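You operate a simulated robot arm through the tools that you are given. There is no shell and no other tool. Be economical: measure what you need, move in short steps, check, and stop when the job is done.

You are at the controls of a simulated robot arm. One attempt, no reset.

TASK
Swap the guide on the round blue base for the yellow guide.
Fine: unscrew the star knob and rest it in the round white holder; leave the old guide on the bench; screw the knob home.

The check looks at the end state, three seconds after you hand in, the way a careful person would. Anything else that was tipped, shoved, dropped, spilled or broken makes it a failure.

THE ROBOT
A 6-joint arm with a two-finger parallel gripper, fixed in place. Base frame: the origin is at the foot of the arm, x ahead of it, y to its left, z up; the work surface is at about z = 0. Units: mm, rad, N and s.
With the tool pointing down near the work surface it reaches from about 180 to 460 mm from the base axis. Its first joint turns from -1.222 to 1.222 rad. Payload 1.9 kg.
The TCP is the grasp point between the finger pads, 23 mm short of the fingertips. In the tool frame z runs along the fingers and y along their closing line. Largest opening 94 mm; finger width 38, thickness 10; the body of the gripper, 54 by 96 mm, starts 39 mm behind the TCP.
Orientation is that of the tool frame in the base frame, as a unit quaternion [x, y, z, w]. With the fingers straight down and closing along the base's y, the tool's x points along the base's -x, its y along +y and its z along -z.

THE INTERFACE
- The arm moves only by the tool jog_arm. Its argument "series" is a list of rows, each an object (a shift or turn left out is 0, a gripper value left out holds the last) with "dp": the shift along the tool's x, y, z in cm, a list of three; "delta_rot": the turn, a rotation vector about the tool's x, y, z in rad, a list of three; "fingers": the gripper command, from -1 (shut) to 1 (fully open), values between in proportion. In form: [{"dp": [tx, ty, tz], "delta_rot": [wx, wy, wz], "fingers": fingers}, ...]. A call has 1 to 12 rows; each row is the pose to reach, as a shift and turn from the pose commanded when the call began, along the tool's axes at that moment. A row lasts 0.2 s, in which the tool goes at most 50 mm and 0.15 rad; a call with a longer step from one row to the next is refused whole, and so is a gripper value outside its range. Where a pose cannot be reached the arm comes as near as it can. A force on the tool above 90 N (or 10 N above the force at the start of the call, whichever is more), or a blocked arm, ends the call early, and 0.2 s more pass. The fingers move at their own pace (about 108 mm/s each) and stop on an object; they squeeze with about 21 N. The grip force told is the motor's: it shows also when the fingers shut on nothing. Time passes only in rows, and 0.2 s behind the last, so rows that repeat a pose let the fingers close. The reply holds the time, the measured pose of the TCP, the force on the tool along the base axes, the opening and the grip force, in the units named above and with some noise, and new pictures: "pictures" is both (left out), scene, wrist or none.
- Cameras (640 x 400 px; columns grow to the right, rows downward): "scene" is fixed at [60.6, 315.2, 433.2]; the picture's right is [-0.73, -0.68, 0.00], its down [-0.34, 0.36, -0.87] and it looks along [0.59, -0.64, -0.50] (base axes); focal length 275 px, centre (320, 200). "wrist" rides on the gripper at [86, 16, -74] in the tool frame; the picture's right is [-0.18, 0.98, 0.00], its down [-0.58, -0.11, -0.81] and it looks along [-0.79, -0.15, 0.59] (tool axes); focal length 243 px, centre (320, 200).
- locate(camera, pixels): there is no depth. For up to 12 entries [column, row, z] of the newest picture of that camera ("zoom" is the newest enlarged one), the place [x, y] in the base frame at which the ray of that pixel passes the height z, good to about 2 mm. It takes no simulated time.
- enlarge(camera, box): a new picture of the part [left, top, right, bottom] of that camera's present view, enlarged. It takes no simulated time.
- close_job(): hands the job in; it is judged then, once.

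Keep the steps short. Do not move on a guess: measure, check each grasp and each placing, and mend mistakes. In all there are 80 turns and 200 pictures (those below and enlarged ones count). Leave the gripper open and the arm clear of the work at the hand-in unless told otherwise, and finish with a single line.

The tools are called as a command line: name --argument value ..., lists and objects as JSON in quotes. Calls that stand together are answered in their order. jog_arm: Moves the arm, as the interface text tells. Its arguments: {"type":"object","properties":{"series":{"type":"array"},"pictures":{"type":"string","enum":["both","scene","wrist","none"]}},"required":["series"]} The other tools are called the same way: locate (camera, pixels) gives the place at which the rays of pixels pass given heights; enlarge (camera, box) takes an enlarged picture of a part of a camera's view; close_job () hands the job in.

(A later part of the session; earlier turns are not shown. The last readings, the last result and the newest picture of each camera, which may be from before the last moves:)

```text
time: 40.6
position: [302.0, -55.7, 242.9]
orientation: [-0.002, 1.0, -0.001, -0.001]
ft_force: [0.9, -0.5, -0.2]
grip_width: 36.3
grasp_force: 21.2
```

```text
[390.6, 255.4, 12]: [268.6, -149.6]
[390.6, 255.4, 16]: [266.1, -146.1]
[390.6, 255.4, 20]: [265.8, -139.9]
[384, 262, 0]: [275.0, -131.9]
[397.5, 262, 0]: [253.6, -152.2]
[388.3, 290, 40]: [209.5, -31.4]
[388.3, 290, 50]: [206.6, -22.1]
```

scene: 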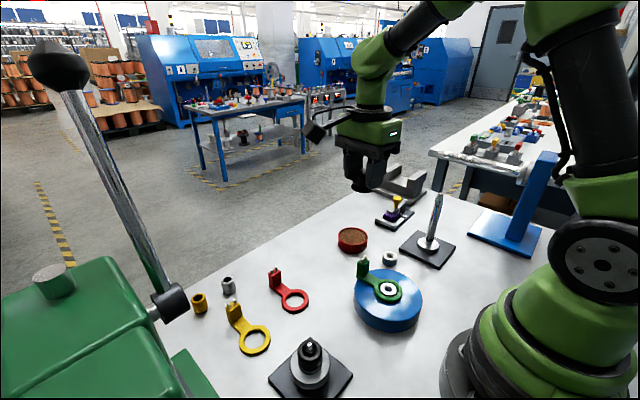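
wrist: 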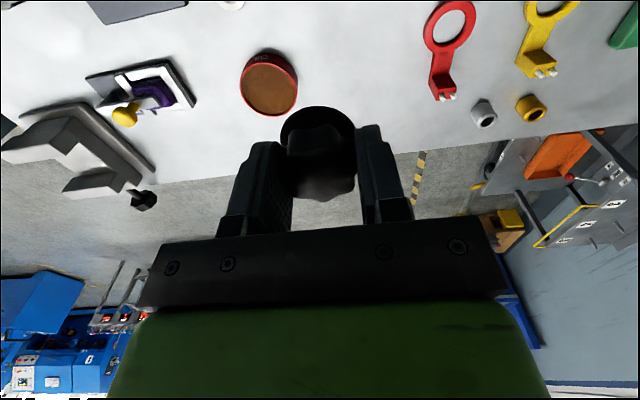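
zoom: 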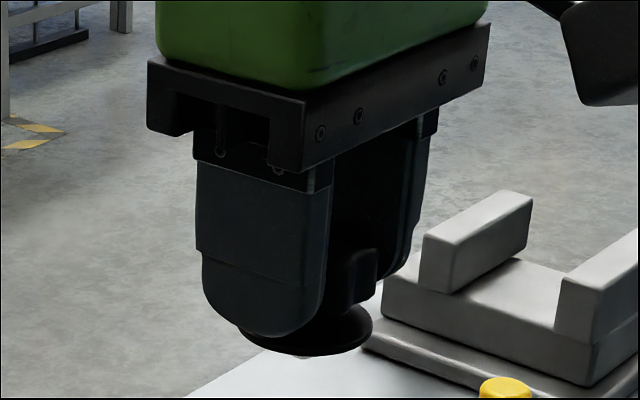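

Knob hangs straight, collar bottom just under the fingertips. Now move above the white holder, around (267,-143), at z≈150.

jog_arm --series '[{"dp": [0.9, -2.2, 2.3]}, {"dp": [1.8, -4.4, 4.6]}, {"dp": [2.7, -6.6, 6.9]}, {"dp": [3.5, -8.7, 9.3]}, {"dp": [3.5, -8.7, 9.3]}]'

enlarge --camera "wrist" --box '[240, 0, 400, 130]'

enlarge --camera "scene" --box '[340, 180, 460, 280]'

```text
time: 41.8
position: [311.7, -50.6, 225.1]
orientation: [-0.001, 1.0, -0.002, 0.0]
ft_force: [0.7, -0.1, -1.1]
grip_width: 36.0
grasp_force: 20.5
out of reach, approached as far as the arm can: row 1, 2, 3, 4, 5
```

scene: 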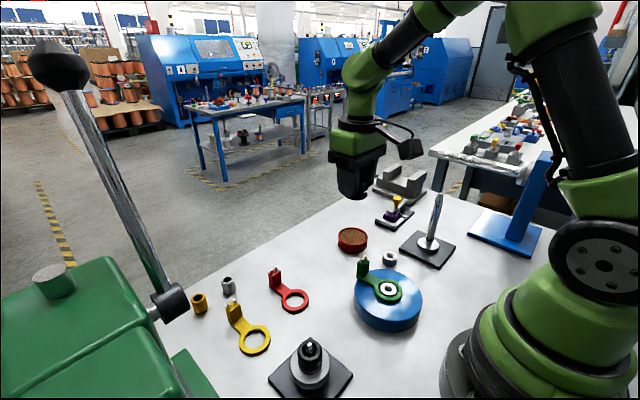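
wrist: 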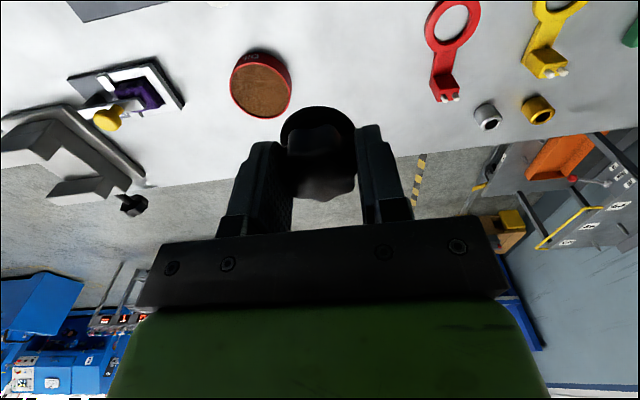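

```text
3.08 times, centred on (320, 65) of wrist
```

zoom: 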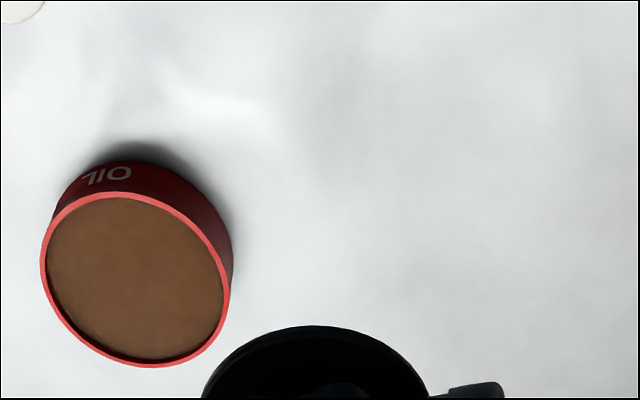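

```text
4.00 times, centred on (400, 230) of scene
```

zoom: 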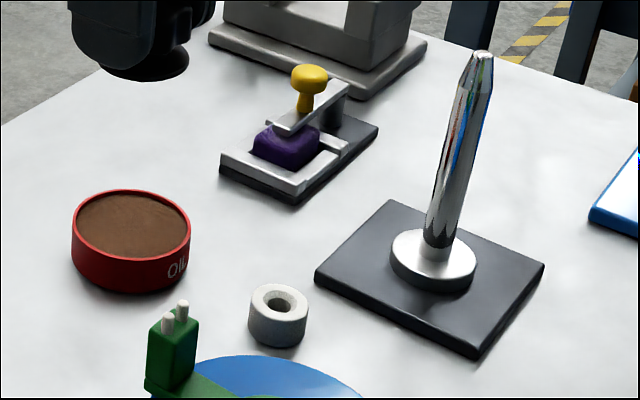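

The sideways move was refused in effect (the hand is still at (312,-51,225)), so the wrist really is wound to its counter-clockwise end here. I'll unwind clockwise 1.68 rad and then move to the holder at that orientation.

jog_arm --series '[{"delta_rot": [0, 0, 0.14]}, {"delta_rot": [0, 0, 0.28]}, {"delta_rot": [0, 0, 0.42]}, {"delta_rot": [0, 0, 0.56]}, {"delta_rot": [0, 0, 0.7]}, {"delta_rot": [0, 0, 0.84]}, {"delta_rot": [0, 0, 0.98]}, {"delta_rot": [0, 0, 1.12]}, {"delta_rot": [0, 0, 1.26]}, {"delta_rot": [0, 0, 1.4]}, {"delta_rot": [0, 0, 1.54]}, {"delta_rot": [0, 0, 1.68]}]' --pictures "none"

```text
time: 44.4
position: [312.3, -52.7, 227.6]
orientation: [0.744, 0.668, 0.0, 0.0]
ft_force: [-0.5, -0.5, -0.8]
grip_width: 35.9
grasp_force: 20.4
```

jog_arm --series '[{"delta_rot": [0, 0, 0.14]}, {"delta_rot": [0, 0, 0.28]}, {"delta_rot": [0, 0, 0.42]}, {"delta_rot": [0, 0, 0.56]}, {"delta_rot": [0, 0, 0.7]}, {"delta_rot": [0, 0, 0.84]}, {"delta_rot": [0, 0, 0.98]}, {"delta_rot": [0, 0, 1.12]}, {"delta_rot": [0, 0, 1.26]}, {"delta_rot": [0, 0, 1.4]}, {"delta_rot": [0, 0, 1.54]}, {"delta_rot": [0, 0, 1.68]}]' --pictures "none"

```text
time: 47.0
position: [312.4, -51.8, 226.4]
orientation: [0.994, -0.108, 0.0, 0.0]
ft_force: [0.0, 0.1, -0.3]
grip_width: 35.9
grasp_force: 21.2
```

Clean now. Move to above the holder, base delta (-45,-91,-76) → tool (-2.44, 9.86, 7.6) cm.

jog_arm --series '[{"dp": [-0.6, 2.4, 1.9]}, {"dp": [-1.2, 4.9, 3.8]}, {"dp": [-1.8, 7.4, 5.7]}, {"dp": [-2.44, 9.86, 7.6]}, {"dp": [-2.44, 9.86, 7.6]}]'

enlarge --camera "wrist" --box '[240, 0, 400, 130]'

enlarge --camera "scene" --box '[340, 180, 460, 280]'

```text
time: 48.2
position: [276.7, -148.2, 161.8]
orientation: [0.994, -0.106, 0.005, -0.023]
ft_force: [-0.2, -0.3, 0.0]
grip_width: 36.1
grasp_force: 20.7
out of reach, approached as far as the arm can: row 2, 3, 4, 5
```

scene: 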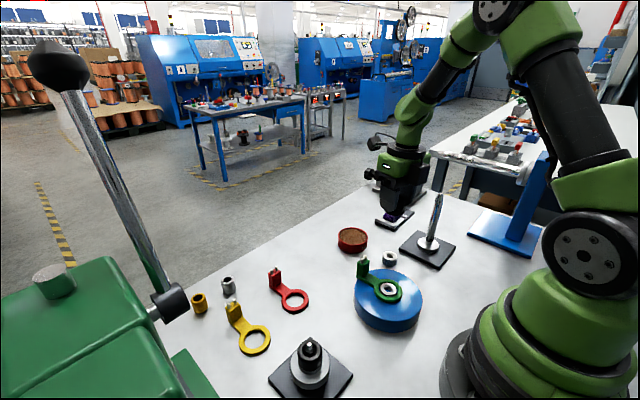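
wrist: 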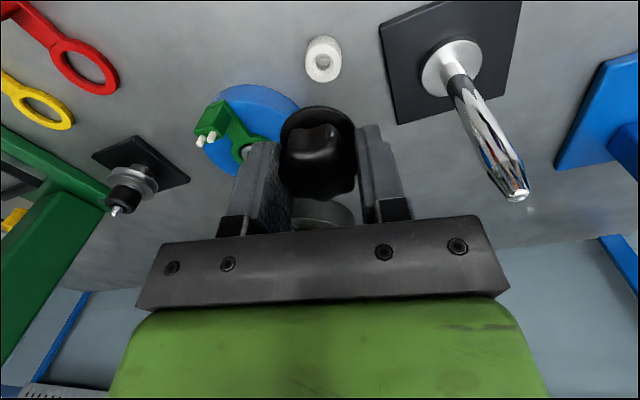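

```text
3.08 times, centred on (320, 65) of wrist
```

zoom: 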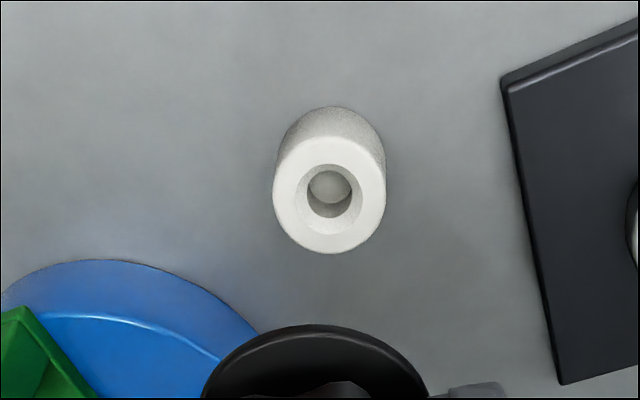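

```text
4.00 times, centred on (400, 230) of scene
```

zoom: 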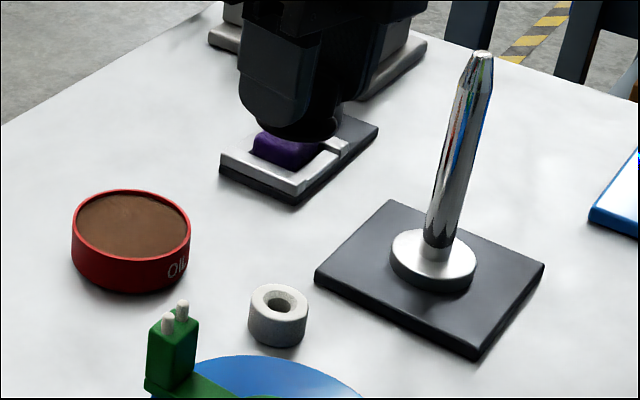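

Again short of the target with a small sideways tilt, so the arm's joints are in an awkward wrist configuration from the earlier over-winding. Holder measured visually in passing; next I'll return to the open home area (331,69,318) and check that the pose is clean there before sorting out the wrist.

jog_arm --series '[{"dp": [0, -0.5, -3]}, {"dp": [0.1, -3, -6]}, {"dp": [0.2, -6.5, -8.5]}, {"dp": [0.3, -10, -10.5]}, {"dp": [0.4, -13.5, -12.5]}, {"dp": [0.5, -17, -14]}, {"dp": [0.6, -20, -15]}, {"dp": [0.6, -22.4, -15.6]}, {"dp": [0.6, -22.4, -15.6]}]' --pictures "scene"

enlarge --camera "scene" --box '[200, 0, 520, 200]'

```text
time: 50.2
position: [328.1, 67.5, 319.6]
orientation: [0.994, -0.106, 0.0, -0.001]
ft_force: [0.3, -0.2, -0.3]
grip_width: 36.1
grasp_force: 21.0
out of reach, approached as far as the arm can: row 1
```

scene: 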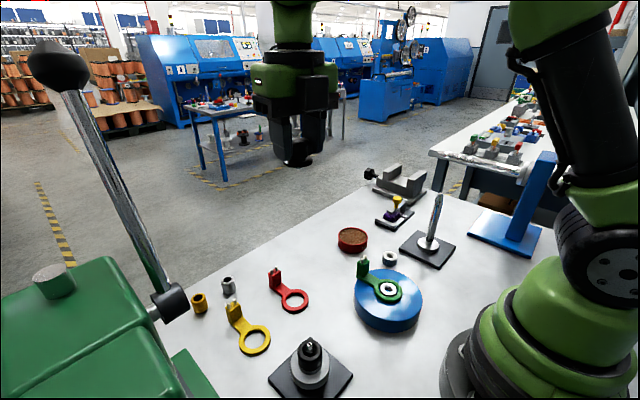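

```text
2.00 times, centred on (360, 100) of scene
```

zoom: 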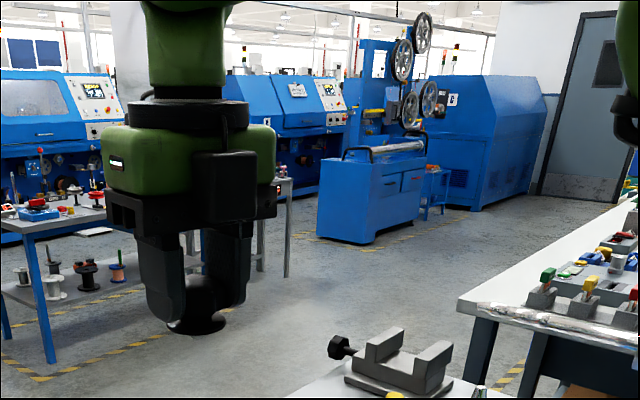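

Home is clean. I'll unwind clockwise here, 1.46 rad twice, to the original hand yaw.

jog_arm --series '[{"delta_rot": [0, 0, 0.13]}, {"delta_rot": [0, 0, 0.26]}, {"delta_rot": [0, 0, 0.39]}, {"delta_rot": [0, 0, 0.52]}, {"delta_rot": [0, 0, 0.65]}, {"delta_rot": [0, 0, 0.78]}, {"delta_rot": [0, 0, 0.91]}, {"delta_rot": [0, 0, 1.04]}, {"delta_rot": [0, 0, 1.17]}, {"delta_rot": [0, 0, 1.3]}, {"delta_rot": [0, 0, 1.43]}, {"delta_rot": [0, 0, 1.46]}]' --pictures "none"

jog_arm --series '[{"delta_rot": [0, 0, 0.13]}, {"delta_rot": [0, 0, 0.26]}, {"delta_rot": [0, 0, 0.39]}, {"delta_rot": [0, 0, 0.52]}, {"delta_rot": [0, 0, 0.65]}, {"delta_rot": [0, 0, 0.78]}, {"delta_rot": [0, 0, 0.91]}, {"delta_rot": [0, 0, 1.04]}, {"delta_rot": [0, 0, 1.17]}, {"delta_rot": [0, 0, 1.3]}, {"delta_rot": [0, 0, 1.43]}, {"delta_rot": [0, 0, 1.46]}]' --pictures "none"

```text
time: 52.8
position: [328.8, 69.4, 318.4]
orientation: [-0.669, 0.743, 0.0, 0.0]
ft_force: [-0.5, 0.3, -1.3]
grip_width: 36.0
grasp_force: 20.7
```

```text
time: 55.4
position: [258.9, -67.6, 207.2]
orientation: [-0.017, 1.0, 0.019, 0.004]
ft_force: [0.0, 0.1, 0.0]
grip_width: 36.3
grasp_force: 21.3
out of reach, approached as far as the arm can: row 5, 6, 7, 8, 9, 10, 11, 12
```

The second half ran into the other wrist stop (row 5) and the pose shifted to (259,-68,207). I'll hold still one moment and look.

jog_arm --series '[{"dp": [0, 0, 0]}, {"dp": [0, 0, -0.5]}, {"dp": [0, 0, -1]}]' --pictures "both"

```text
time: 56.2
position: [256.0, -81.4, 216.1]
orientation: [-0.008, 1.0, 0.015, 0.003]
ft_force: [1.1, 0.3, 0.2]
grip_width: 35.7
grasp_force: 21.0
out of reach, approached as far as the arm can: row 2, 3
```

scene: 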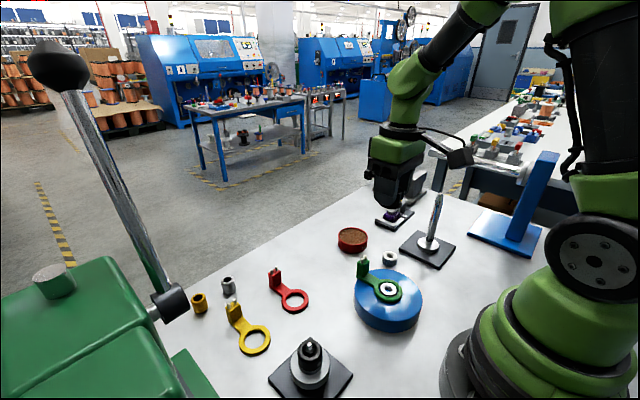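
wrist: 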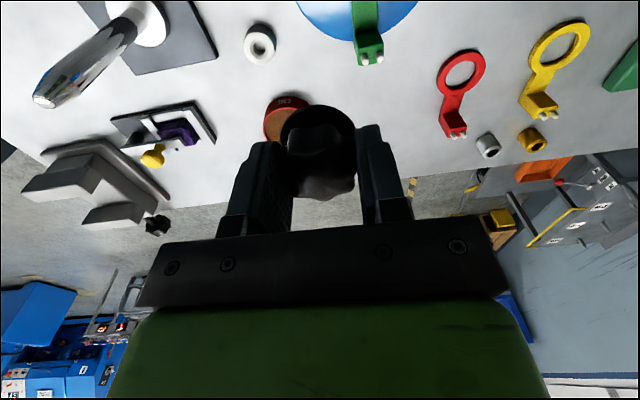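

The hand is at the wrist's clockwise stop, in a flipped wrist configuration. The flip happened near the base while turning past the opposite stop, so I'll try to reverse it: at a safe height go to the near radius (205,-30,210) while turning clockwise further.

jog_arm --series '[{"dp": [1, 1, 0], "delta_rot": [0, 0, 0.05]}, {"dp": [2, 2, 0], "delta_rot": [0, 0, 0.1]}, {"dp": [3, 3, 0], "delta_rot": [0, 0, 0.15]}, {"dp": [4, 4, 0], "delta_rot": [0, 0, 0.25]}, {"dp": [5.1, 5.1, 0], "delta_rot": [0, 0, 0.35]}, {"dp": [5.1, 5.1, 0], "delta_rot": [0, 0, 0.49]}, {"dp": [5.1, 5.1, 0], "delta_rot": [0, 0, 0.63]}, {"dp": [5.1, 5.1, 0], "delta_rot": [0, 0, 0.77]}, {"dp": [5.1, 5.1, 0], "delta_rot": [0, 0, 0.91]}, {"dp": [5.1, 5.1, 0], "delta_rot": [0, 0, 1.05]}, {"dp": [5.1, 5.1, 0], "delta_rot": [0, 0, 1.2]}, {"dp": [5.1, 5.1, 0], "delta_rot": [0, 0, 1.2]}]' --pictures "both"

```text
time: 58.8
position: [91.8, -162.6, 118.3]
orientation: [0.562, 0.827, 0.003, 0.005]
ft_force: [-0.2, -0.6, -0.8]
grip_width: 36.1
grasp_force: 21.1
out of reach, approached as far as the arm can: row 1, 2, 3, 4, 5, 6, 7, 8, 9, 10, 11, 12
```

scene: 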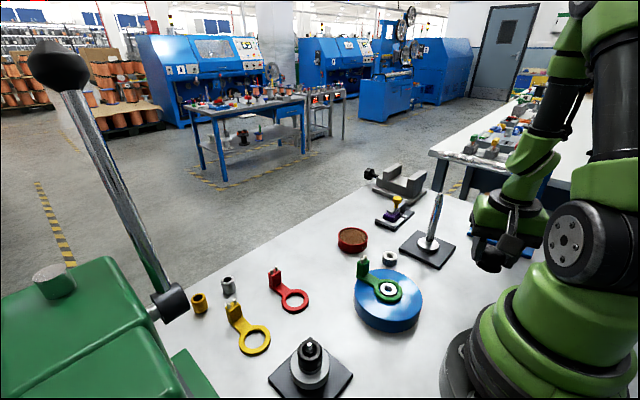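
wrist: 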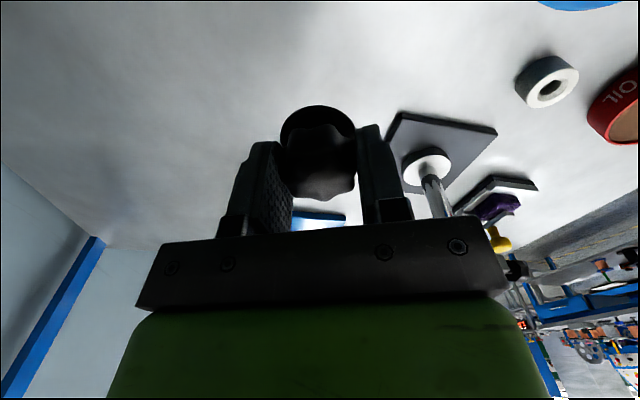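

No flip; the arm just swung its base joint (now at (92,-163,118)). Nothing was touched. I'll come back: move to about (250,-62,300) while turning counter-clockwise 1.68 rad toward mid-range.

jog_arm --series '[{"dp": [0.1, 0.5, -2.5], "delta_rot": [0, 0, -0.14]}, {"dp": [0.3, 1.5, -5], "delta_rot": [0, 0, -0.28]}, {"dp": [0.6, 3, -7.5], "delta_rot": [0, 0, -0.42]}, {"dp": [0.9, 5, -10], "delta_rot": [0, 0, -0.56]}, {"dp": [1.2, 7, -12], "delta_rot": [0, 0, -0.7]}, {"dp": [1.6, 9, -14], "delta_rot": [0, 0, -0.84]}, {"dp": [2, 11, -16], "delta_rot": [0, 0, -0.98]}, {"dp": [2.4, 13, -17], "delta_rot": [0, 0, -1.12]}, {"dp": [2.8, 15, -18], "delta_rot": [0, 0, -1.26]}, {"dp": [3.1, 17, -18], "delta_rot": [0, 0, -1.4]}, {"dp": [3.3, 18.6, -18], "delta_rot": [0, 0, -1.54]}, {"dp": [3.3, 18.6, -18], "delta_rot": [0, 0, -1.68]}]' --pictures "none"

```text
time: 61.4
position: [249.9, -67.0, 305.5]
orientation: [-0.244, 0.97, -0.001, 0.0]
ft_force: [-0.2, -0.3, 0.2]
grip_width: 36.2
grasp_force: 20.9
out of reach, approached as far as the arm can: row 1, 2, 3, 4, 5, 6, 7, 8, 9
```

Clean again. Continue counter-clockwise another 1.68 rad while moving out to about (330,0,320).

jog_arm --series '[{"dp": [-0.9, 0.2, -0.2], "delta_rot": [0, 0, -0.14]}, {"dp": [-1.8, 0.4, -0.4], "delta_rot": [0, 0, -0.28]}, {"dp": [-2.7, 0.6, -0.6], "delta_rot": [0, 0, -0.42]}, {"dp": [-3.6, 0.8, -0.8], "delta_rot": [0, 0, -0.56]}, {"dp": [-4.5, 1, -1], "delta_rot": [0, 0, -0.7]}, {"dp": [-5.4, 1.2, -1.2], "delta_rot": [0, 0, -0.84]}, {"dp": [-6.3, 1.4, -1.5], "delta_rot": [0, 0, -0.98]}, {"dp": [-7.2, 1.6, -1.5], "delta_rot": [0, 0, -1.12]}, {"dp": [-8.1, 1.8, -1.5], "delta_rot": [0, 0, -1.26]}, {"dp": [-9, 2, -1.5], "delta_rot": [0, 0, -1.4]}, {"dp": [-10.2, 2.1, -1.5], "delta_rot": [0, 0, -1.54]}, {"dp": [-10.2, 2.1, -1.5], "delta_rot": [0, 0, -1.68]}]' --pictures "scene"

enlarge --camera "scene" --box '[240, 0, 640, 250]'

```text
time: 64.0
position: [331.0, 0.0, 321.7]
orientation: [0.885, -0.466, 0.001, 0.0]
ft_force: [0.4, -0.1, -0.7]
grip_width: 36.4
grasp_force: 20.5
```

scene: 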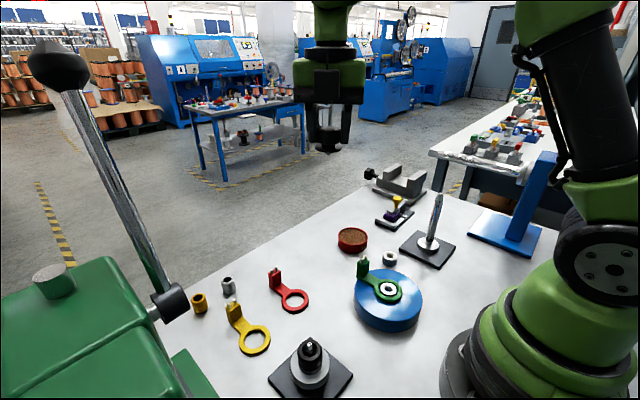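

```text
1.60 times, centred on (440, 125) of scene
```

zoom: 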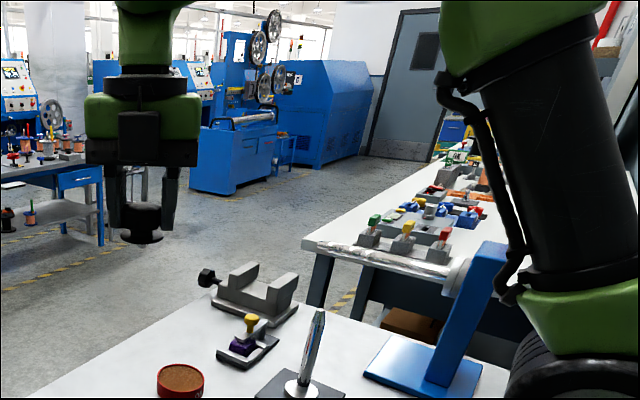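

Clean at (331,0,321) with θ≈4.11. I'll test how far straight down works here (free bench below) in 18 mm rows to find the boundary.

jog_arm --series '[{"dp": [0, 0, 1.8]}, {"dp": [0, 0, 3.6]}, {"dp": [0, 0, 5.4]}, {"dp": [0, 0, 7.2]}, {"dp": [0, 0, 9]}, {"dp": [0, 0, 10.8]}, {"dp": [0, 0, 12.6]}, {"dp": [0, 0, 14.4]}, {"dp": [0, 0, 16.2]}, {"dp": [0, 0, 18]}, {"dp": [0, 0, 19.8]}, {"dp": [0, 0, 21.6]}]' --pictures "scene"

enlarge --camera "scene" --box '[240, 0, 640, 250]'

```text
time: 66.6
position: [341.4, 0.4, 113.4]
orientation: [0.884, -0.467, -0.016, -0.023]
ft_force: [0.1, 0.0, -1.2]
grip_width: 36.1
grasp_force: 21.0
out of reach, approached as far as the arm can: row 8, 9, 10, 11, 12
```

scene: 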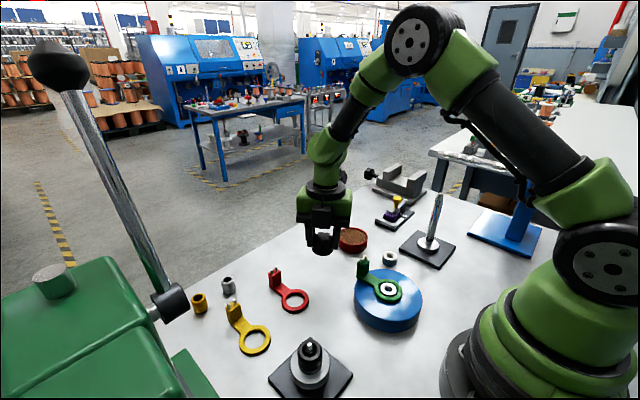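

```text
1.60 times, centred on (440, 125) of scene
```

zoom: 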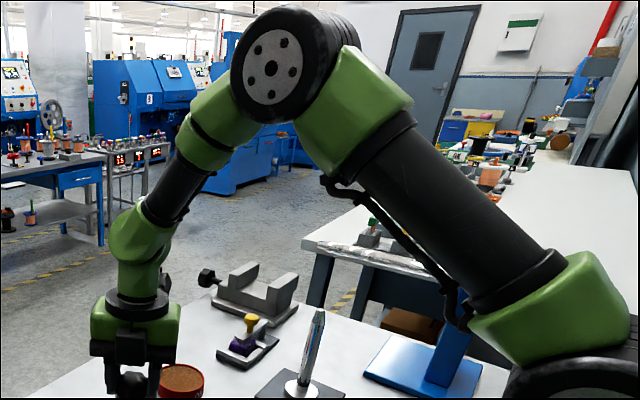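

The picture shows the wrist needs less bend the lower it goes, and the forearm roll is stuck about half a turn off. I'll un-flip it over the free bench: first tilt the tool outward (about base -y) by 1.12 rad, swinging the TCP out and up so the wrist centre stays put.

jog_arm --series '[{"dp": [1.5, -2.18, -0.19], "delta_rot": [0.115, 0.079, 0]}, {"dp": [2.97, -4.33, -0.74], "delta_rot": [0.231, 0.158, 0]}, {"dp": [4.39, -6.39, -1.65], "delta_rot": [0.346, 0.238, 0]}, {"dp": [5.71, -8.31, -2.9], "delta_rot": [0.461, 0.317, 0]}, {"dp": [6.93, -10.09, -4.47], "delta_rot": [0.577, 0.396, 0]}, {"dp": [8.01, -11.66, -6.31], "delta_rot": [0.692, 0.475, 0]}, {"dp": [8.93, -13.0, -8.41], "delta_rot": [0.808, 0.555, 0]}, {"dp": [9.68, -14.09, -10.72], "delta_rot": [0.923, 0.634, 0]}, {"dp": [9.68, -14.09, -10.72], "delta_rot": [0.923, 0.634, 0]}]' --pictures "scene"

enlarge --camera "scene" --box '[200, 0, 520, 200]'

```text
time: 68.6
position: [512.0, -5.3, 218.3]
orientation: [0.744, -0.41, 0.456, -0.266]
ft_force: [-0.3, 0.6, -0.6]
grip_width: 36.1
grasp_force: 20.8
out of reach, approached as far as the arm can: row 5, 6
```

scene: 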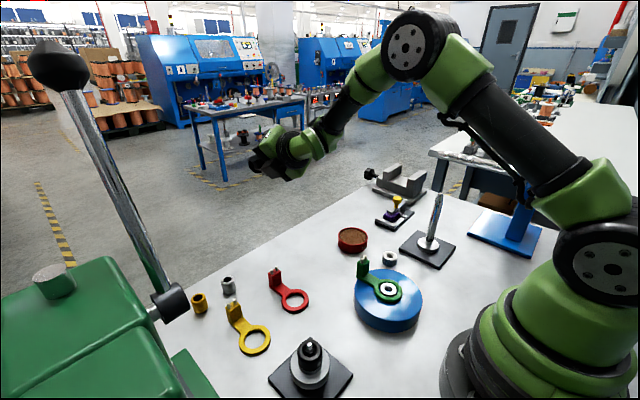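

```text
2.00 times, centred on (360, 100) of scene
```

zoom: 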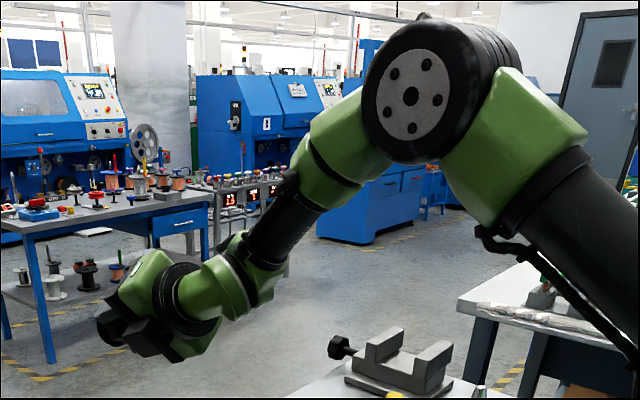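

The tool passed the forearm line cleanly and now points above it. Next: sweep the tool direction around the forearm axis via the -y side down to a 0.32 rad tilt, wrist centre fixed, which should roll the forearm back half a turn.

jog_arm --series '[{"dp": [1.48, 1.33, -0.1], "delta_rot": [-0.07, 0.078, 0]}, {"dp": [2.53, 2.96, -0.41], "delta_rot": [-0.157, 0.134, 0]}, {"dp": [3.12, 4.81, -0.88], "delta_rot": [-0.257, 0.167, 0]}, {"dp": [3.18, 6.68, -1.5], "delta_rot": [-0.361, 0.172, 0]}, {"dp": [2.76, 8.44, -2.2], "delta_rot": [-0.462, 0.151, 0]}, {"dp": [1.85, 10.0, -2.96], "delta_rot": [-0.556, 0.103, 0]}, {"dp": [0.59, 11.24, -3.69], "delta_rot": [-0.633, 0.033, 0]}, {"dp": [-0.95, 12.08, -4.38], "delta_rot": [-0.69, -0.054, 0]}, {"dp": [-2.65, 12.5, -4.96], "delta_rot": [-0.723, -0.153, 0]}, {"dp": [-4.41, 12.49, -5.38], "delta_rot": [-0.728, -0.257, 0]}, {"dp": [-6.14, 12.04, -5.67], "delta_rot": [-0.706, -0.36, 0]}, {"dp": [-7.72, 11.23, -5.76], "delta_rot": [-0.659, -0.453, 0]}]' --pictures "scene"

enlarge --camera "scene" --box '[200, 0, 520, 200]'

```text
time: 71.2
position: [400.3, -1.0, 120.9]
orientation: [0.87, -0.466, 0.125, -0.096]
ft_force: [-0.6, -0.6, 0.2]
grip_width: 36.2
grasp_force: 21.0
out of reach, approached as far as the arm can: row 5, 6, 7, 8, 9, 10, 11
```

scene: 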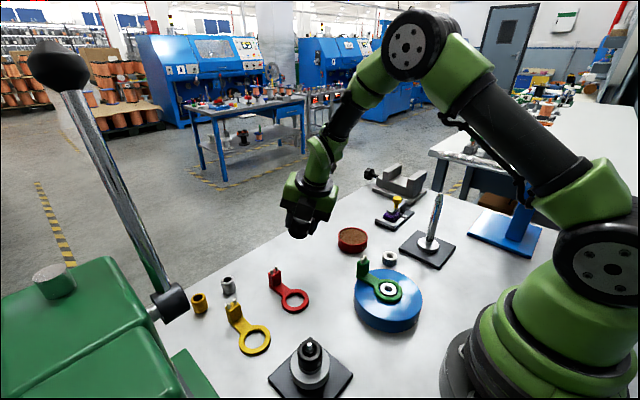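

```text
2.00 times, centred on (360, 100) of scene
```

zoom: 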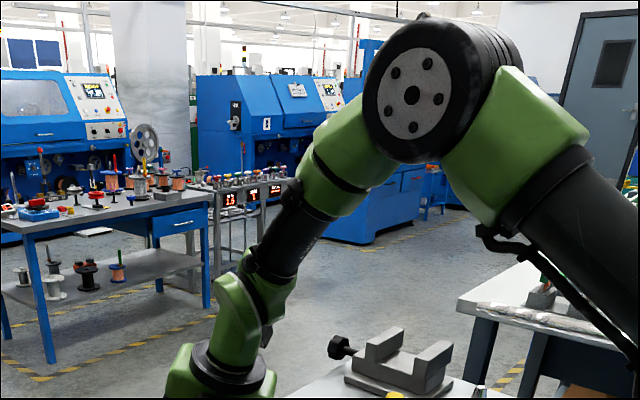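

The end pose is reachable without a flag. Now upright the tool (0.313 rad back plus 0.05 sideways) and return to about x=341, and see if it is clean.

jog_arm --series '[{"dp": [-1.1, 1.5, -0.6], "delta_rot": [-0.095, -0.045, 0]}, {"dp": [-2.1, 3.1, -1.2], "delta_rot": [-0.19, -0.09, 0]}, {"dp": [-3.2, 4.6, -1.8], "delta_rot": [-0.286, -0.136, 0]}, {"dp": [-3.2, 4.6, -1.8], "delta_rot": [-0.286, -0.136, 0]}]' --pictures "none"

```text
time: 72.2
position: [340.2, 0.5, 122.3]
orientation: [0.882, -0.472, -0.003, -0.002]
ft_force: [0.1, 0.2, 0.6]
grip_width: 36.0
grasp_force: 20.9
```

Clean where it failed before: the wrist is restored (θ≈-2.16). Next: go to above the holder (267,-143,150) while turning clockwise 1.68 rad.

jog_arm --series '[{"dp": [0, 0, -1.5], "delta_rot": [0, 0, 0.14]}, {"dp": [0.4, 0.7, -2.8], "delta_rot": [0, 0, 0.28]}, {"dp": [1.2, 2.1, -2.8], "delta_rot": [0, 0, 0.42]}, {"dp": [2, 3.6, -2.8], "delta_rot": [0, 0, 0.56]}, {"dp": [2.8, 5, -2.8], "delta_rot": [0, 0, 0.7]}, {"dp": [3.6, 6.5, -2.8], "delta_rot": [0, 0, 0.84]}, {"dp": [4.4, 7.9, -2.8], "delta_rot": [0, 0, 0.98]}, {"dp": [5.2, 9.3, -2.8], "delta_rot": [0, 0, 1.12]}, {"dp": [6, 10.8, -2.8], "delta_rot": [0, 0, 1.26]}, {"dp": [6.8, 12.2, -2.8], "delta_rot": [0, 0, 1.4]}, {"dp": [7.8, 14, -2.8], "delta_rot": [0, 0, 1.54]}, {"dp": [7.8, 14, -2.8], "delta_rot": [0, 0, 1.68]}]'

enlarge --camera "wrist" --box '[240, 0, 400, 130]'

```text
time: 74.8
position: [267.3, -141.2, 148.5]
orientation: [-0.237, 0.971, 0.004, 0.001]
ft_force: [1.0, 0.5, -0.8]
grip_width: 36.2
grasp_force: 21.0
```

scene: 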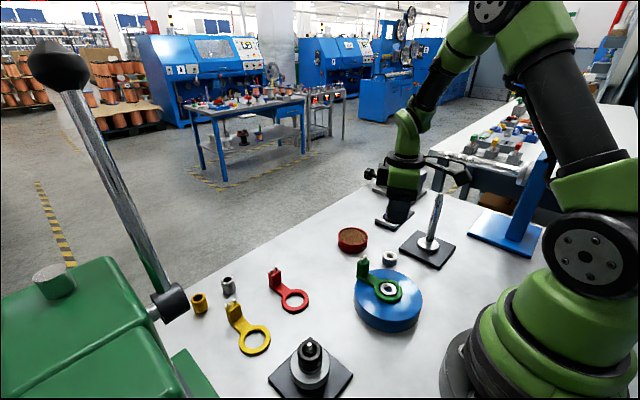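
wrist: 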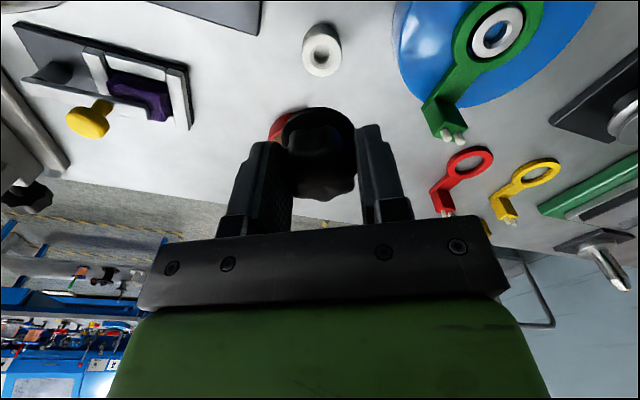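

```text
3.08 times, centred on (320, 65) of wrist
```

zoom: 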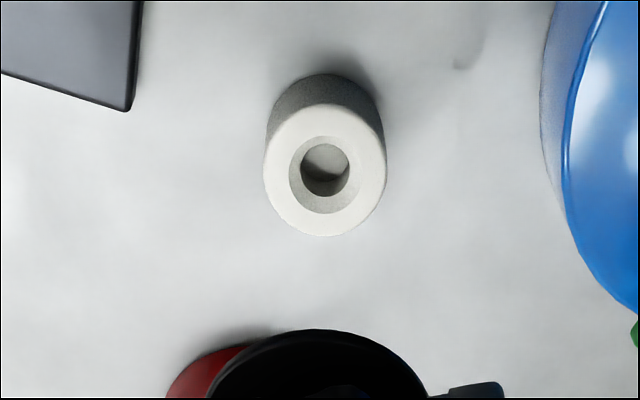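

Clean. I'll locate the holder's top ring centre from wrist and scene.

locate --camera "zoom" --pixels '[[325, 171, 12], [325, 171, 16], [325, 171, 20], [325, 171, 24], [264, 165, 18], [387, 165, 18]]'

enlarge --camera "scene" --box '[370, 240, 412, 275]'

```text
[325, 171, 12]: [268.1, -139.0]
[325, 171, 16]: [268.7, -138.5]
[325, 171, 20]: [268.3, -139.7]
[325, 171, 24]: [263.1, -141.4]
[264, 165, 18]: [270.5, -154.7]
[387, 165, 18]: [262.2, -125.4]
```

```text
11.43 times, centred on (391, 258) of scene
```

zoom: 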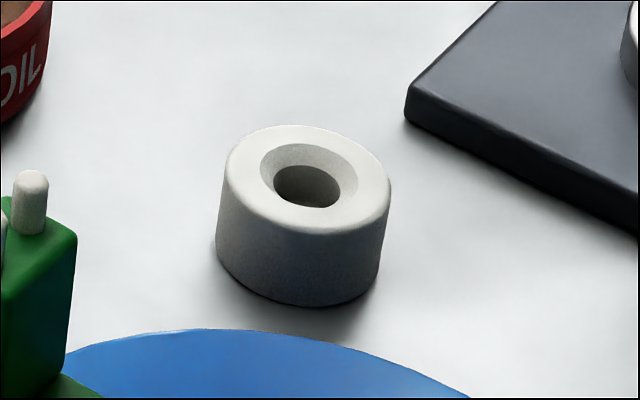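

locate --camera "zoom" --pixels '[[307, 181, 14], [307, 181, 16], [307, 181, 18], [307, 181, 20], [307, 181, 22], [217, 245, 0], [380, 270, 0], [300, 303, 0]]'

locate --camera "wrist" --pixels '[[321.6, 55.7, 14], [321.6, 55.7, 16], [321.6, 55.7, 18], [321.6, 55.7, 20], [321.6, 55.7, 22]]'

```text
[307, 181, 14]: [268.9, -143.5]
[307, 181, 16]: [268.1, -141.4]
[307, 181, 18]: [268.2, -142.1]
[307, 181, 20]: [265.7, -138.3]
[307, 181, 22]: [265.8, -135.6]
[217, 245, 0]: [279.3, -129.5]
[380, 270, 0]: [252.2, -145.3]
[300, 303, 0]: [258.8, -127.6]
```

```text
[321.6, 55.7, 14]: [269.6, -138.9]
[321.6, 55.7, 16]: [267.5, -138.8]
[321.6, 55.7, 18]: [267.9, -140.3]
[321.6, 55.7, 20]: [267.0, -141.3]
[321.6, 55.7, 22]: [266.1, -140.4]
```

Holder centre ≈ (267.5,-140), top ≈ 18–19. Descend to TCP z≈75 with a 1 mm correction and inspect from both cameras.

jog_arm --series '[{"dp": [-0.05, 0.11, 3]}, {"dp": [-0.05, 0.11, 5.5]}, {"dp": [-0.05, 0.11, 7.3]}, {"dp": [-0.05, 0.11, 7.3]}]' --pictures "wrist"

enlarge --camera "wrist" --box '[260, 40, 380, 150]'

enlarge --camera "scene" --box '[355, 215, 425, 280]'

```text
time: 75.8
position: [268.5, -141.0, 75.9]
orientation: [-0.239, 0.971, 0.001, 0.001]
ft_force: [0.2, -0.1, -0.9]
grip_width: 36.2
grasp_force: 20.6
```

wrist: 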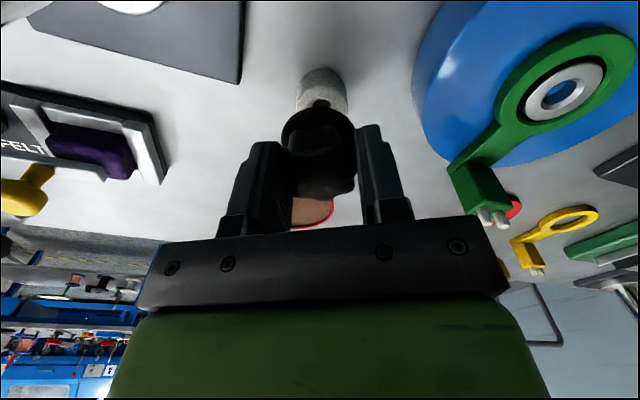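

```text
3.64 times, centred on (320, 95) of wrist
```

zoom: 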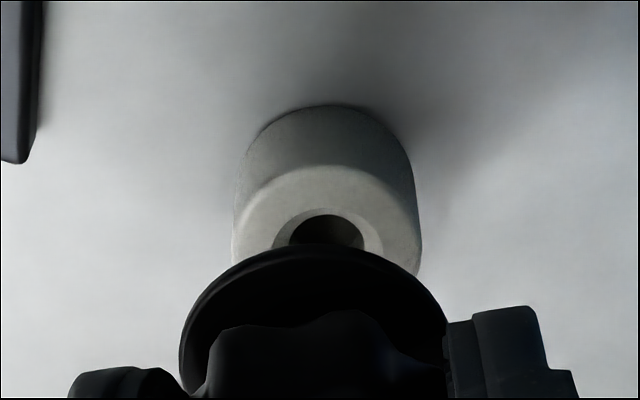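

```text
6.15 times, centred on (390, 248) of scene
```

zoom: 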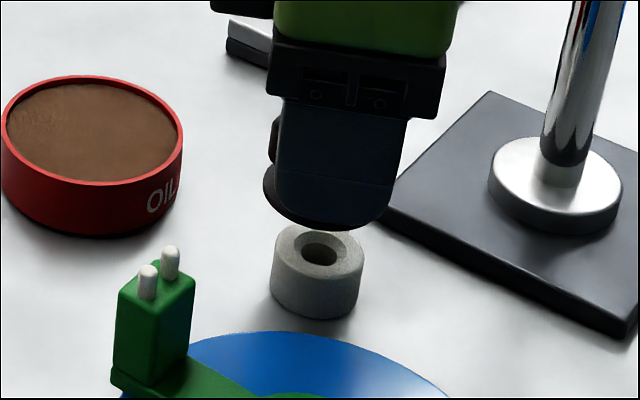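

In the scene zoom the collar's left edge is at col 263, so its centre is ~(317,187); I'll convert that and the wrist view to base positions to find the knob's offset in the grip.

locate --camera "zoom" --pixels '[[317, 187, 46], [317, 187, 48], [317, 187, 50], [317, 187, 52], [319, 250, 18], [319, 250, 19]]'

locate --camera "wrist" --pixels '[[318, 136, 46], [318, 136, 48], [318, 136, 50], [318, 136, 52], [322, 101, 19]]'

enlarge --camera "scene" --box '[375, 225, 410, 265]'

```text
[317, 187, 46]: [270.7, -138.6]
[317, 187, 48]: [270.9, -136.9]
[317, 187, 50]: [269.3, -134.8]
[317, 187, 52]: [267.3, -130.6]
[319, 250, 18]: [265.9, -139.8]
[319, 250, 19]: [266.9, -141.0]
```

```text
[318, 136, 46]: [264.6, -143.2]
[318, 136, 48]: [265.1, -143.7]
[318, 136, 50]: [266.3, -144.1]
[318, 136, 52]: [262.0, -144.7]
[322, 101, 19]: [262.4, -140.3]
```

```text
10.00 times, centred on (392, 245) of scene
```

zoom: 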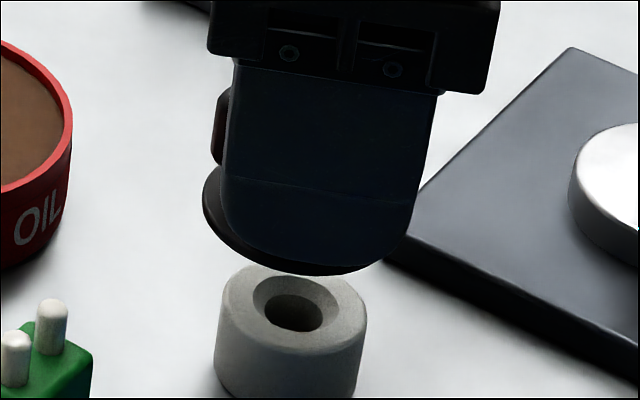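

Combining both views: the knob sits about 5 mm toward tool -x and 1 mm toward -y from the TCP, while the holder is centred in tool x and +1.5 mm in tool y. I'll shift the hand +5 mm tool x, +2.5 mm tool y, and down 4 mm, then re-check.

jog_arm --series '[{"dp": [0.25, 0.12, 0.2]}, {"dp": [0.5, 0.25, 0.4]}, {"dp": [0.5, 0.25, 0.4]}]' --pictures "wrist"

enlarge --camera "wrist" --box '[260, 40, 380, 150]'

enlarge --camera "scene" --box '[375, 225, 410, 265]'

```text
time: 76.6
position: [261.9, -140.3, 71.9]
orientation: [-0.239, 0.971, 0.004, -0.001]
ft_force: [-0.4, 0.2, -0.4]
grip_width: 36.1
grasp_force: 21.5
```

wrist: 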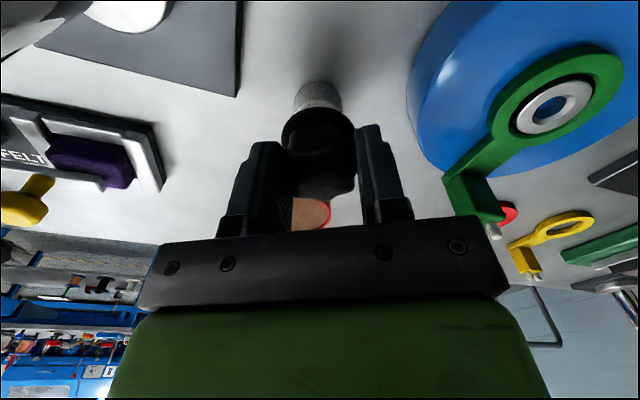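

```text
3.64 times, centred on (320, 95) of wrist
```

zoom: 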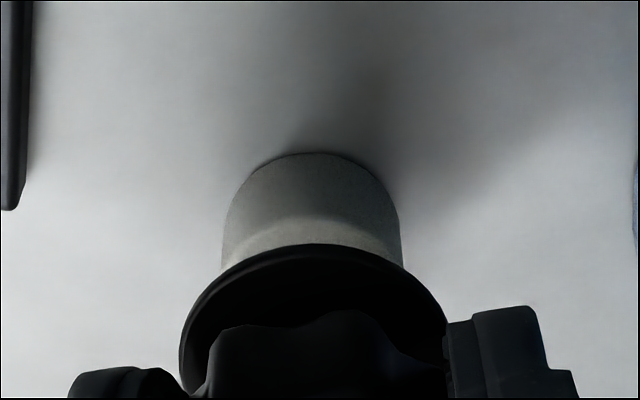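

```text
10.00 times, centred on (392, 245) of scene
```

zoom: 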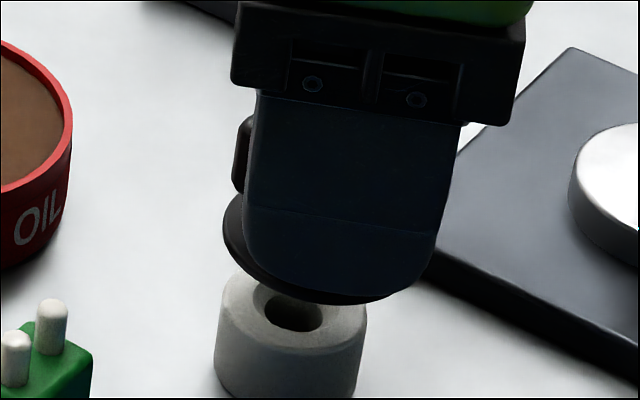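

Laterally it is now aligned (collar 313 vs holder 311). The scene view shows I overshot ~2.5 mm in tool x, so back 2.5 mm, then down 10 mm and check force.

jog_arm --series '[{"dp": [-0.25, 0, 0]}, {"dp": [-0.25, 0, 0.5]}, {"dp": [-0.25, 0, 1.0]}, {"dp": [-0.25, 0, 1.0]}]' --pictures "wrist"

enlarge --camera "scene" --box '[375, 230, 410, 270]'

```text
time: 77.6
position: [264.6, -138.2, 60.6]
orientation: [-0.239, 0.971, 0.003, 0.0]
ft_force: [-0.5, -0.7, -0.4]
grip_width: 36.3
grasp_force: 20.7
```

wrist: 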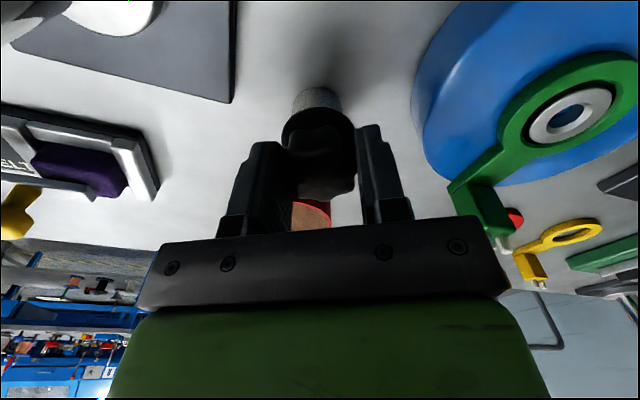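

```text
10.00 times, centred on (392, 250) of scene
```

zoom: 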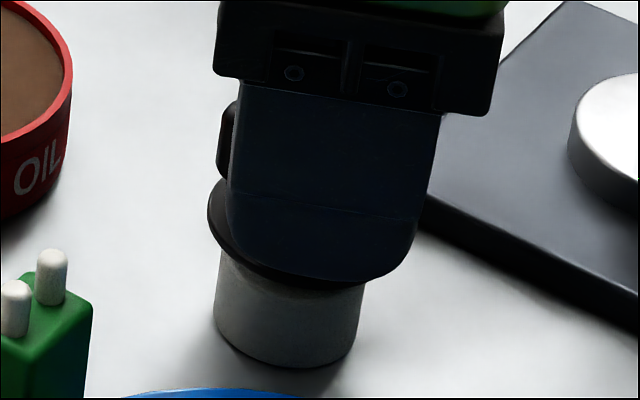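

Alignment is within ~1.5 mm and no contact force. Continue with -1 mm tool x and down 6 mm, checking force.

jog_arm --series '[{"dp": [-0.1, 0, 0]}, {"dp": [-0.1, 0, 0.2]}, {"dp": [-0.1, 0, 0.4]}, {"dp": [-0.1, 0, 0.6]}]' --pictures "none"

enlarge --camera "scene" --box '[375, 230, 410, 270]'

```text
time: 78.6
position: [265.3, -138.5, 55.2]
orientation: [-0.237, 0.971, 0.004, 0.0]
ft_force: [-0.2, 0.5, -1.0]
grip_width: 36.1
grasp_force: 21.0
```

```text
10.00 times, centred on (392, 250) of scene
```

zoom: 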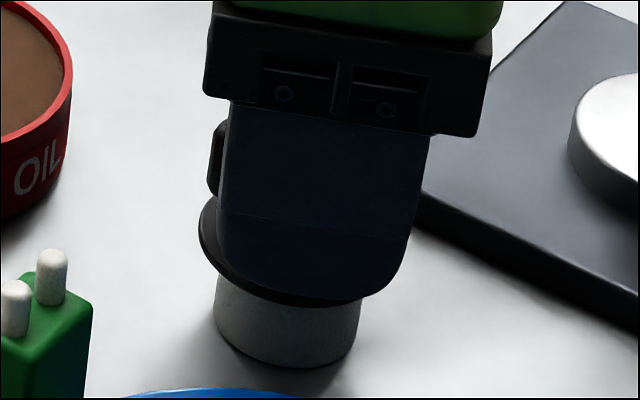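

Aligned (collar ≈296 vs expected ≈294), no force. Lower 5 mm more in 1 mm rows.

jog_arm --series '[{"dp": [0, 0, 0.1]}, {"dp": [0, 0, 0.2]}, {"dp": [0, 0, 0.3]}, {"dp": [0, 0, 0.4]}, {"dp": [0, 0, 0.5]}]' --pictures "none"

enlarge --camera "scene" --box '[375, 230, 410, 270]'

```text
time: 79.8
position: [266.3, -139.3, 51.9]
orientation: [-0.238, 0.971, 0.003, 0.0]
ft_force: [-4.4, 7.5, 22.3]
grip_width: 36.3
grasp_force: 20.7
```

```text
10.00 times, centred on (392, 250) of scene
```

zoom: 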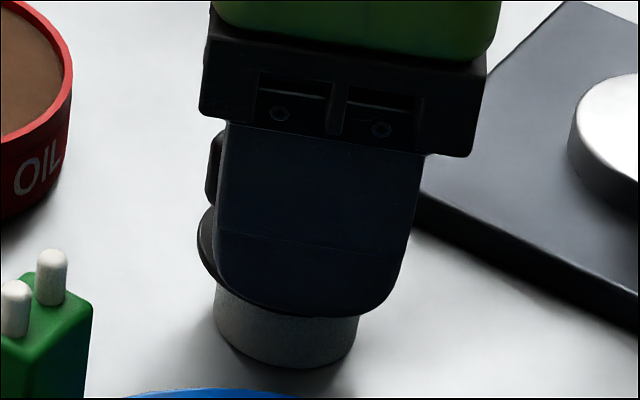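

Contact at 22 N with the collar resting on the holder rim (visible rim gap closed). I'll relieve 1.5 mm upward, then open to ~60 mm and look.

jog_arm --series '[{"dp": [0, 0, -0.15]}, {"dp": [0, 0, -0.15], "fingers": 0.25}, {"dp": [0, 0, -0.15], "fingers": 0.25}]' --pictures "wrist"

enlarge --camera "scene" --box '[365, 220, 425, 275]'

```text
time: 80.6
position: [265.8, -138.5, 51.1]
orientation: [-0.238, 0.971, 0.003, 0.0]
ft_force: [0.4, -0.1, -0.5]
grip_width: 59.0
grasp_force: 0.1
```

wrist: 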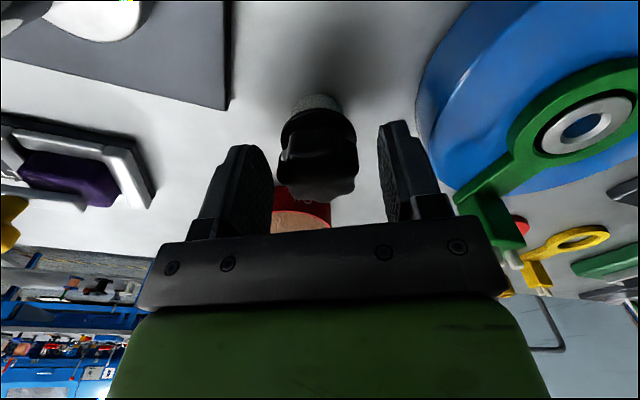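

```text
7.27 times, centred on (395, 248) of scene
```

zoom: 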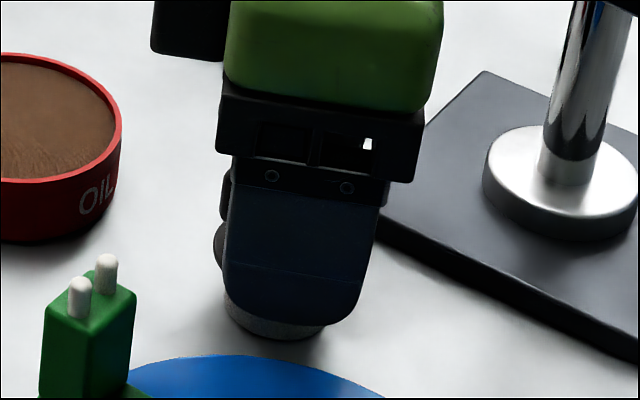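

Released; knob stands in the holder. Next: rise straight up, then move over the green guide's block (271,-36) at z≈150, turning back to θ=0.

jog_arm --series '[{"dp": [0, 0, -2]}, {"dp": [0, 0, -5]}, {"dp": [0, 0, -8]}, {"dp": [-0.8, 1.5, -10], "delta_rot": [0, 0, 0.1]}, {"dp": [-2, 3.5, -10], "delta_rot": [0, 0, 0.2]}, {"dp": [-3.4, 5.7, -10], "delta_rot": [0, 0, 0.3]}, {"dp": [-4.6, 7.7, -10], "delta_rot": [0, 0, 0.4]}, {"dp": [-5.2, 8.8, -10], "delta_rot": [0, 0, 0.48]}, {"dp": [-5.2, 8.8, -10], "delta_rot": [0, 0, 0.48]}]'

enlarge --camera "scene" --box '[350, 225, 430, 335]'

enlarge --camera "wrist" --box '[200, 0, 420, 140]'

```text
time: 82.6
position: [270.7, -36.8, 152.9]
orientation: [0.0, 1.0, 0.002, -0.001]
ft_force: [0.7, -0.3, 0.4]
grip_width: 58.8
grasp_force: 0.2
```

scene: 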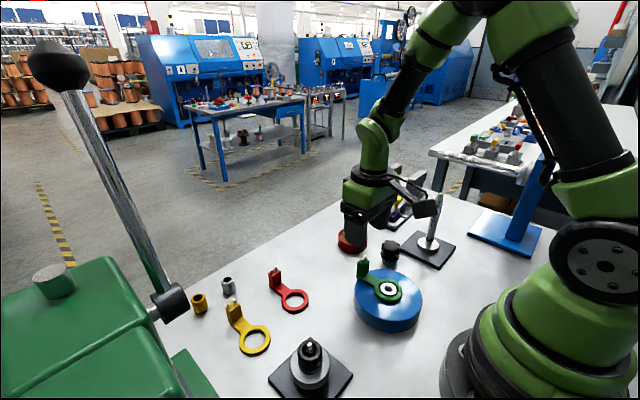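
wrist: 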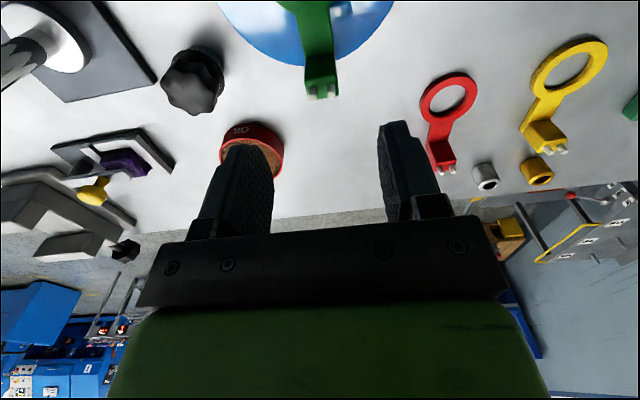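

```text
3.64 times, centred on (390, 280) of scene
```

zoom: 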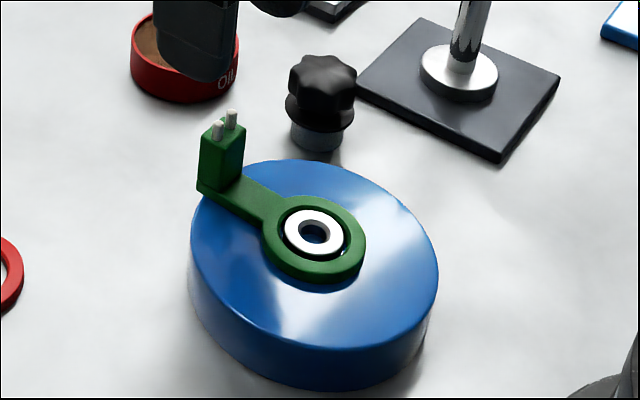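

```text
2.86 times, centred on (310, 70) of wrist
```

zoom: 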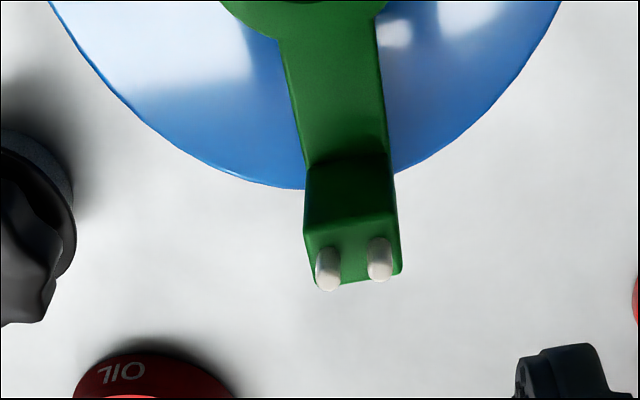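

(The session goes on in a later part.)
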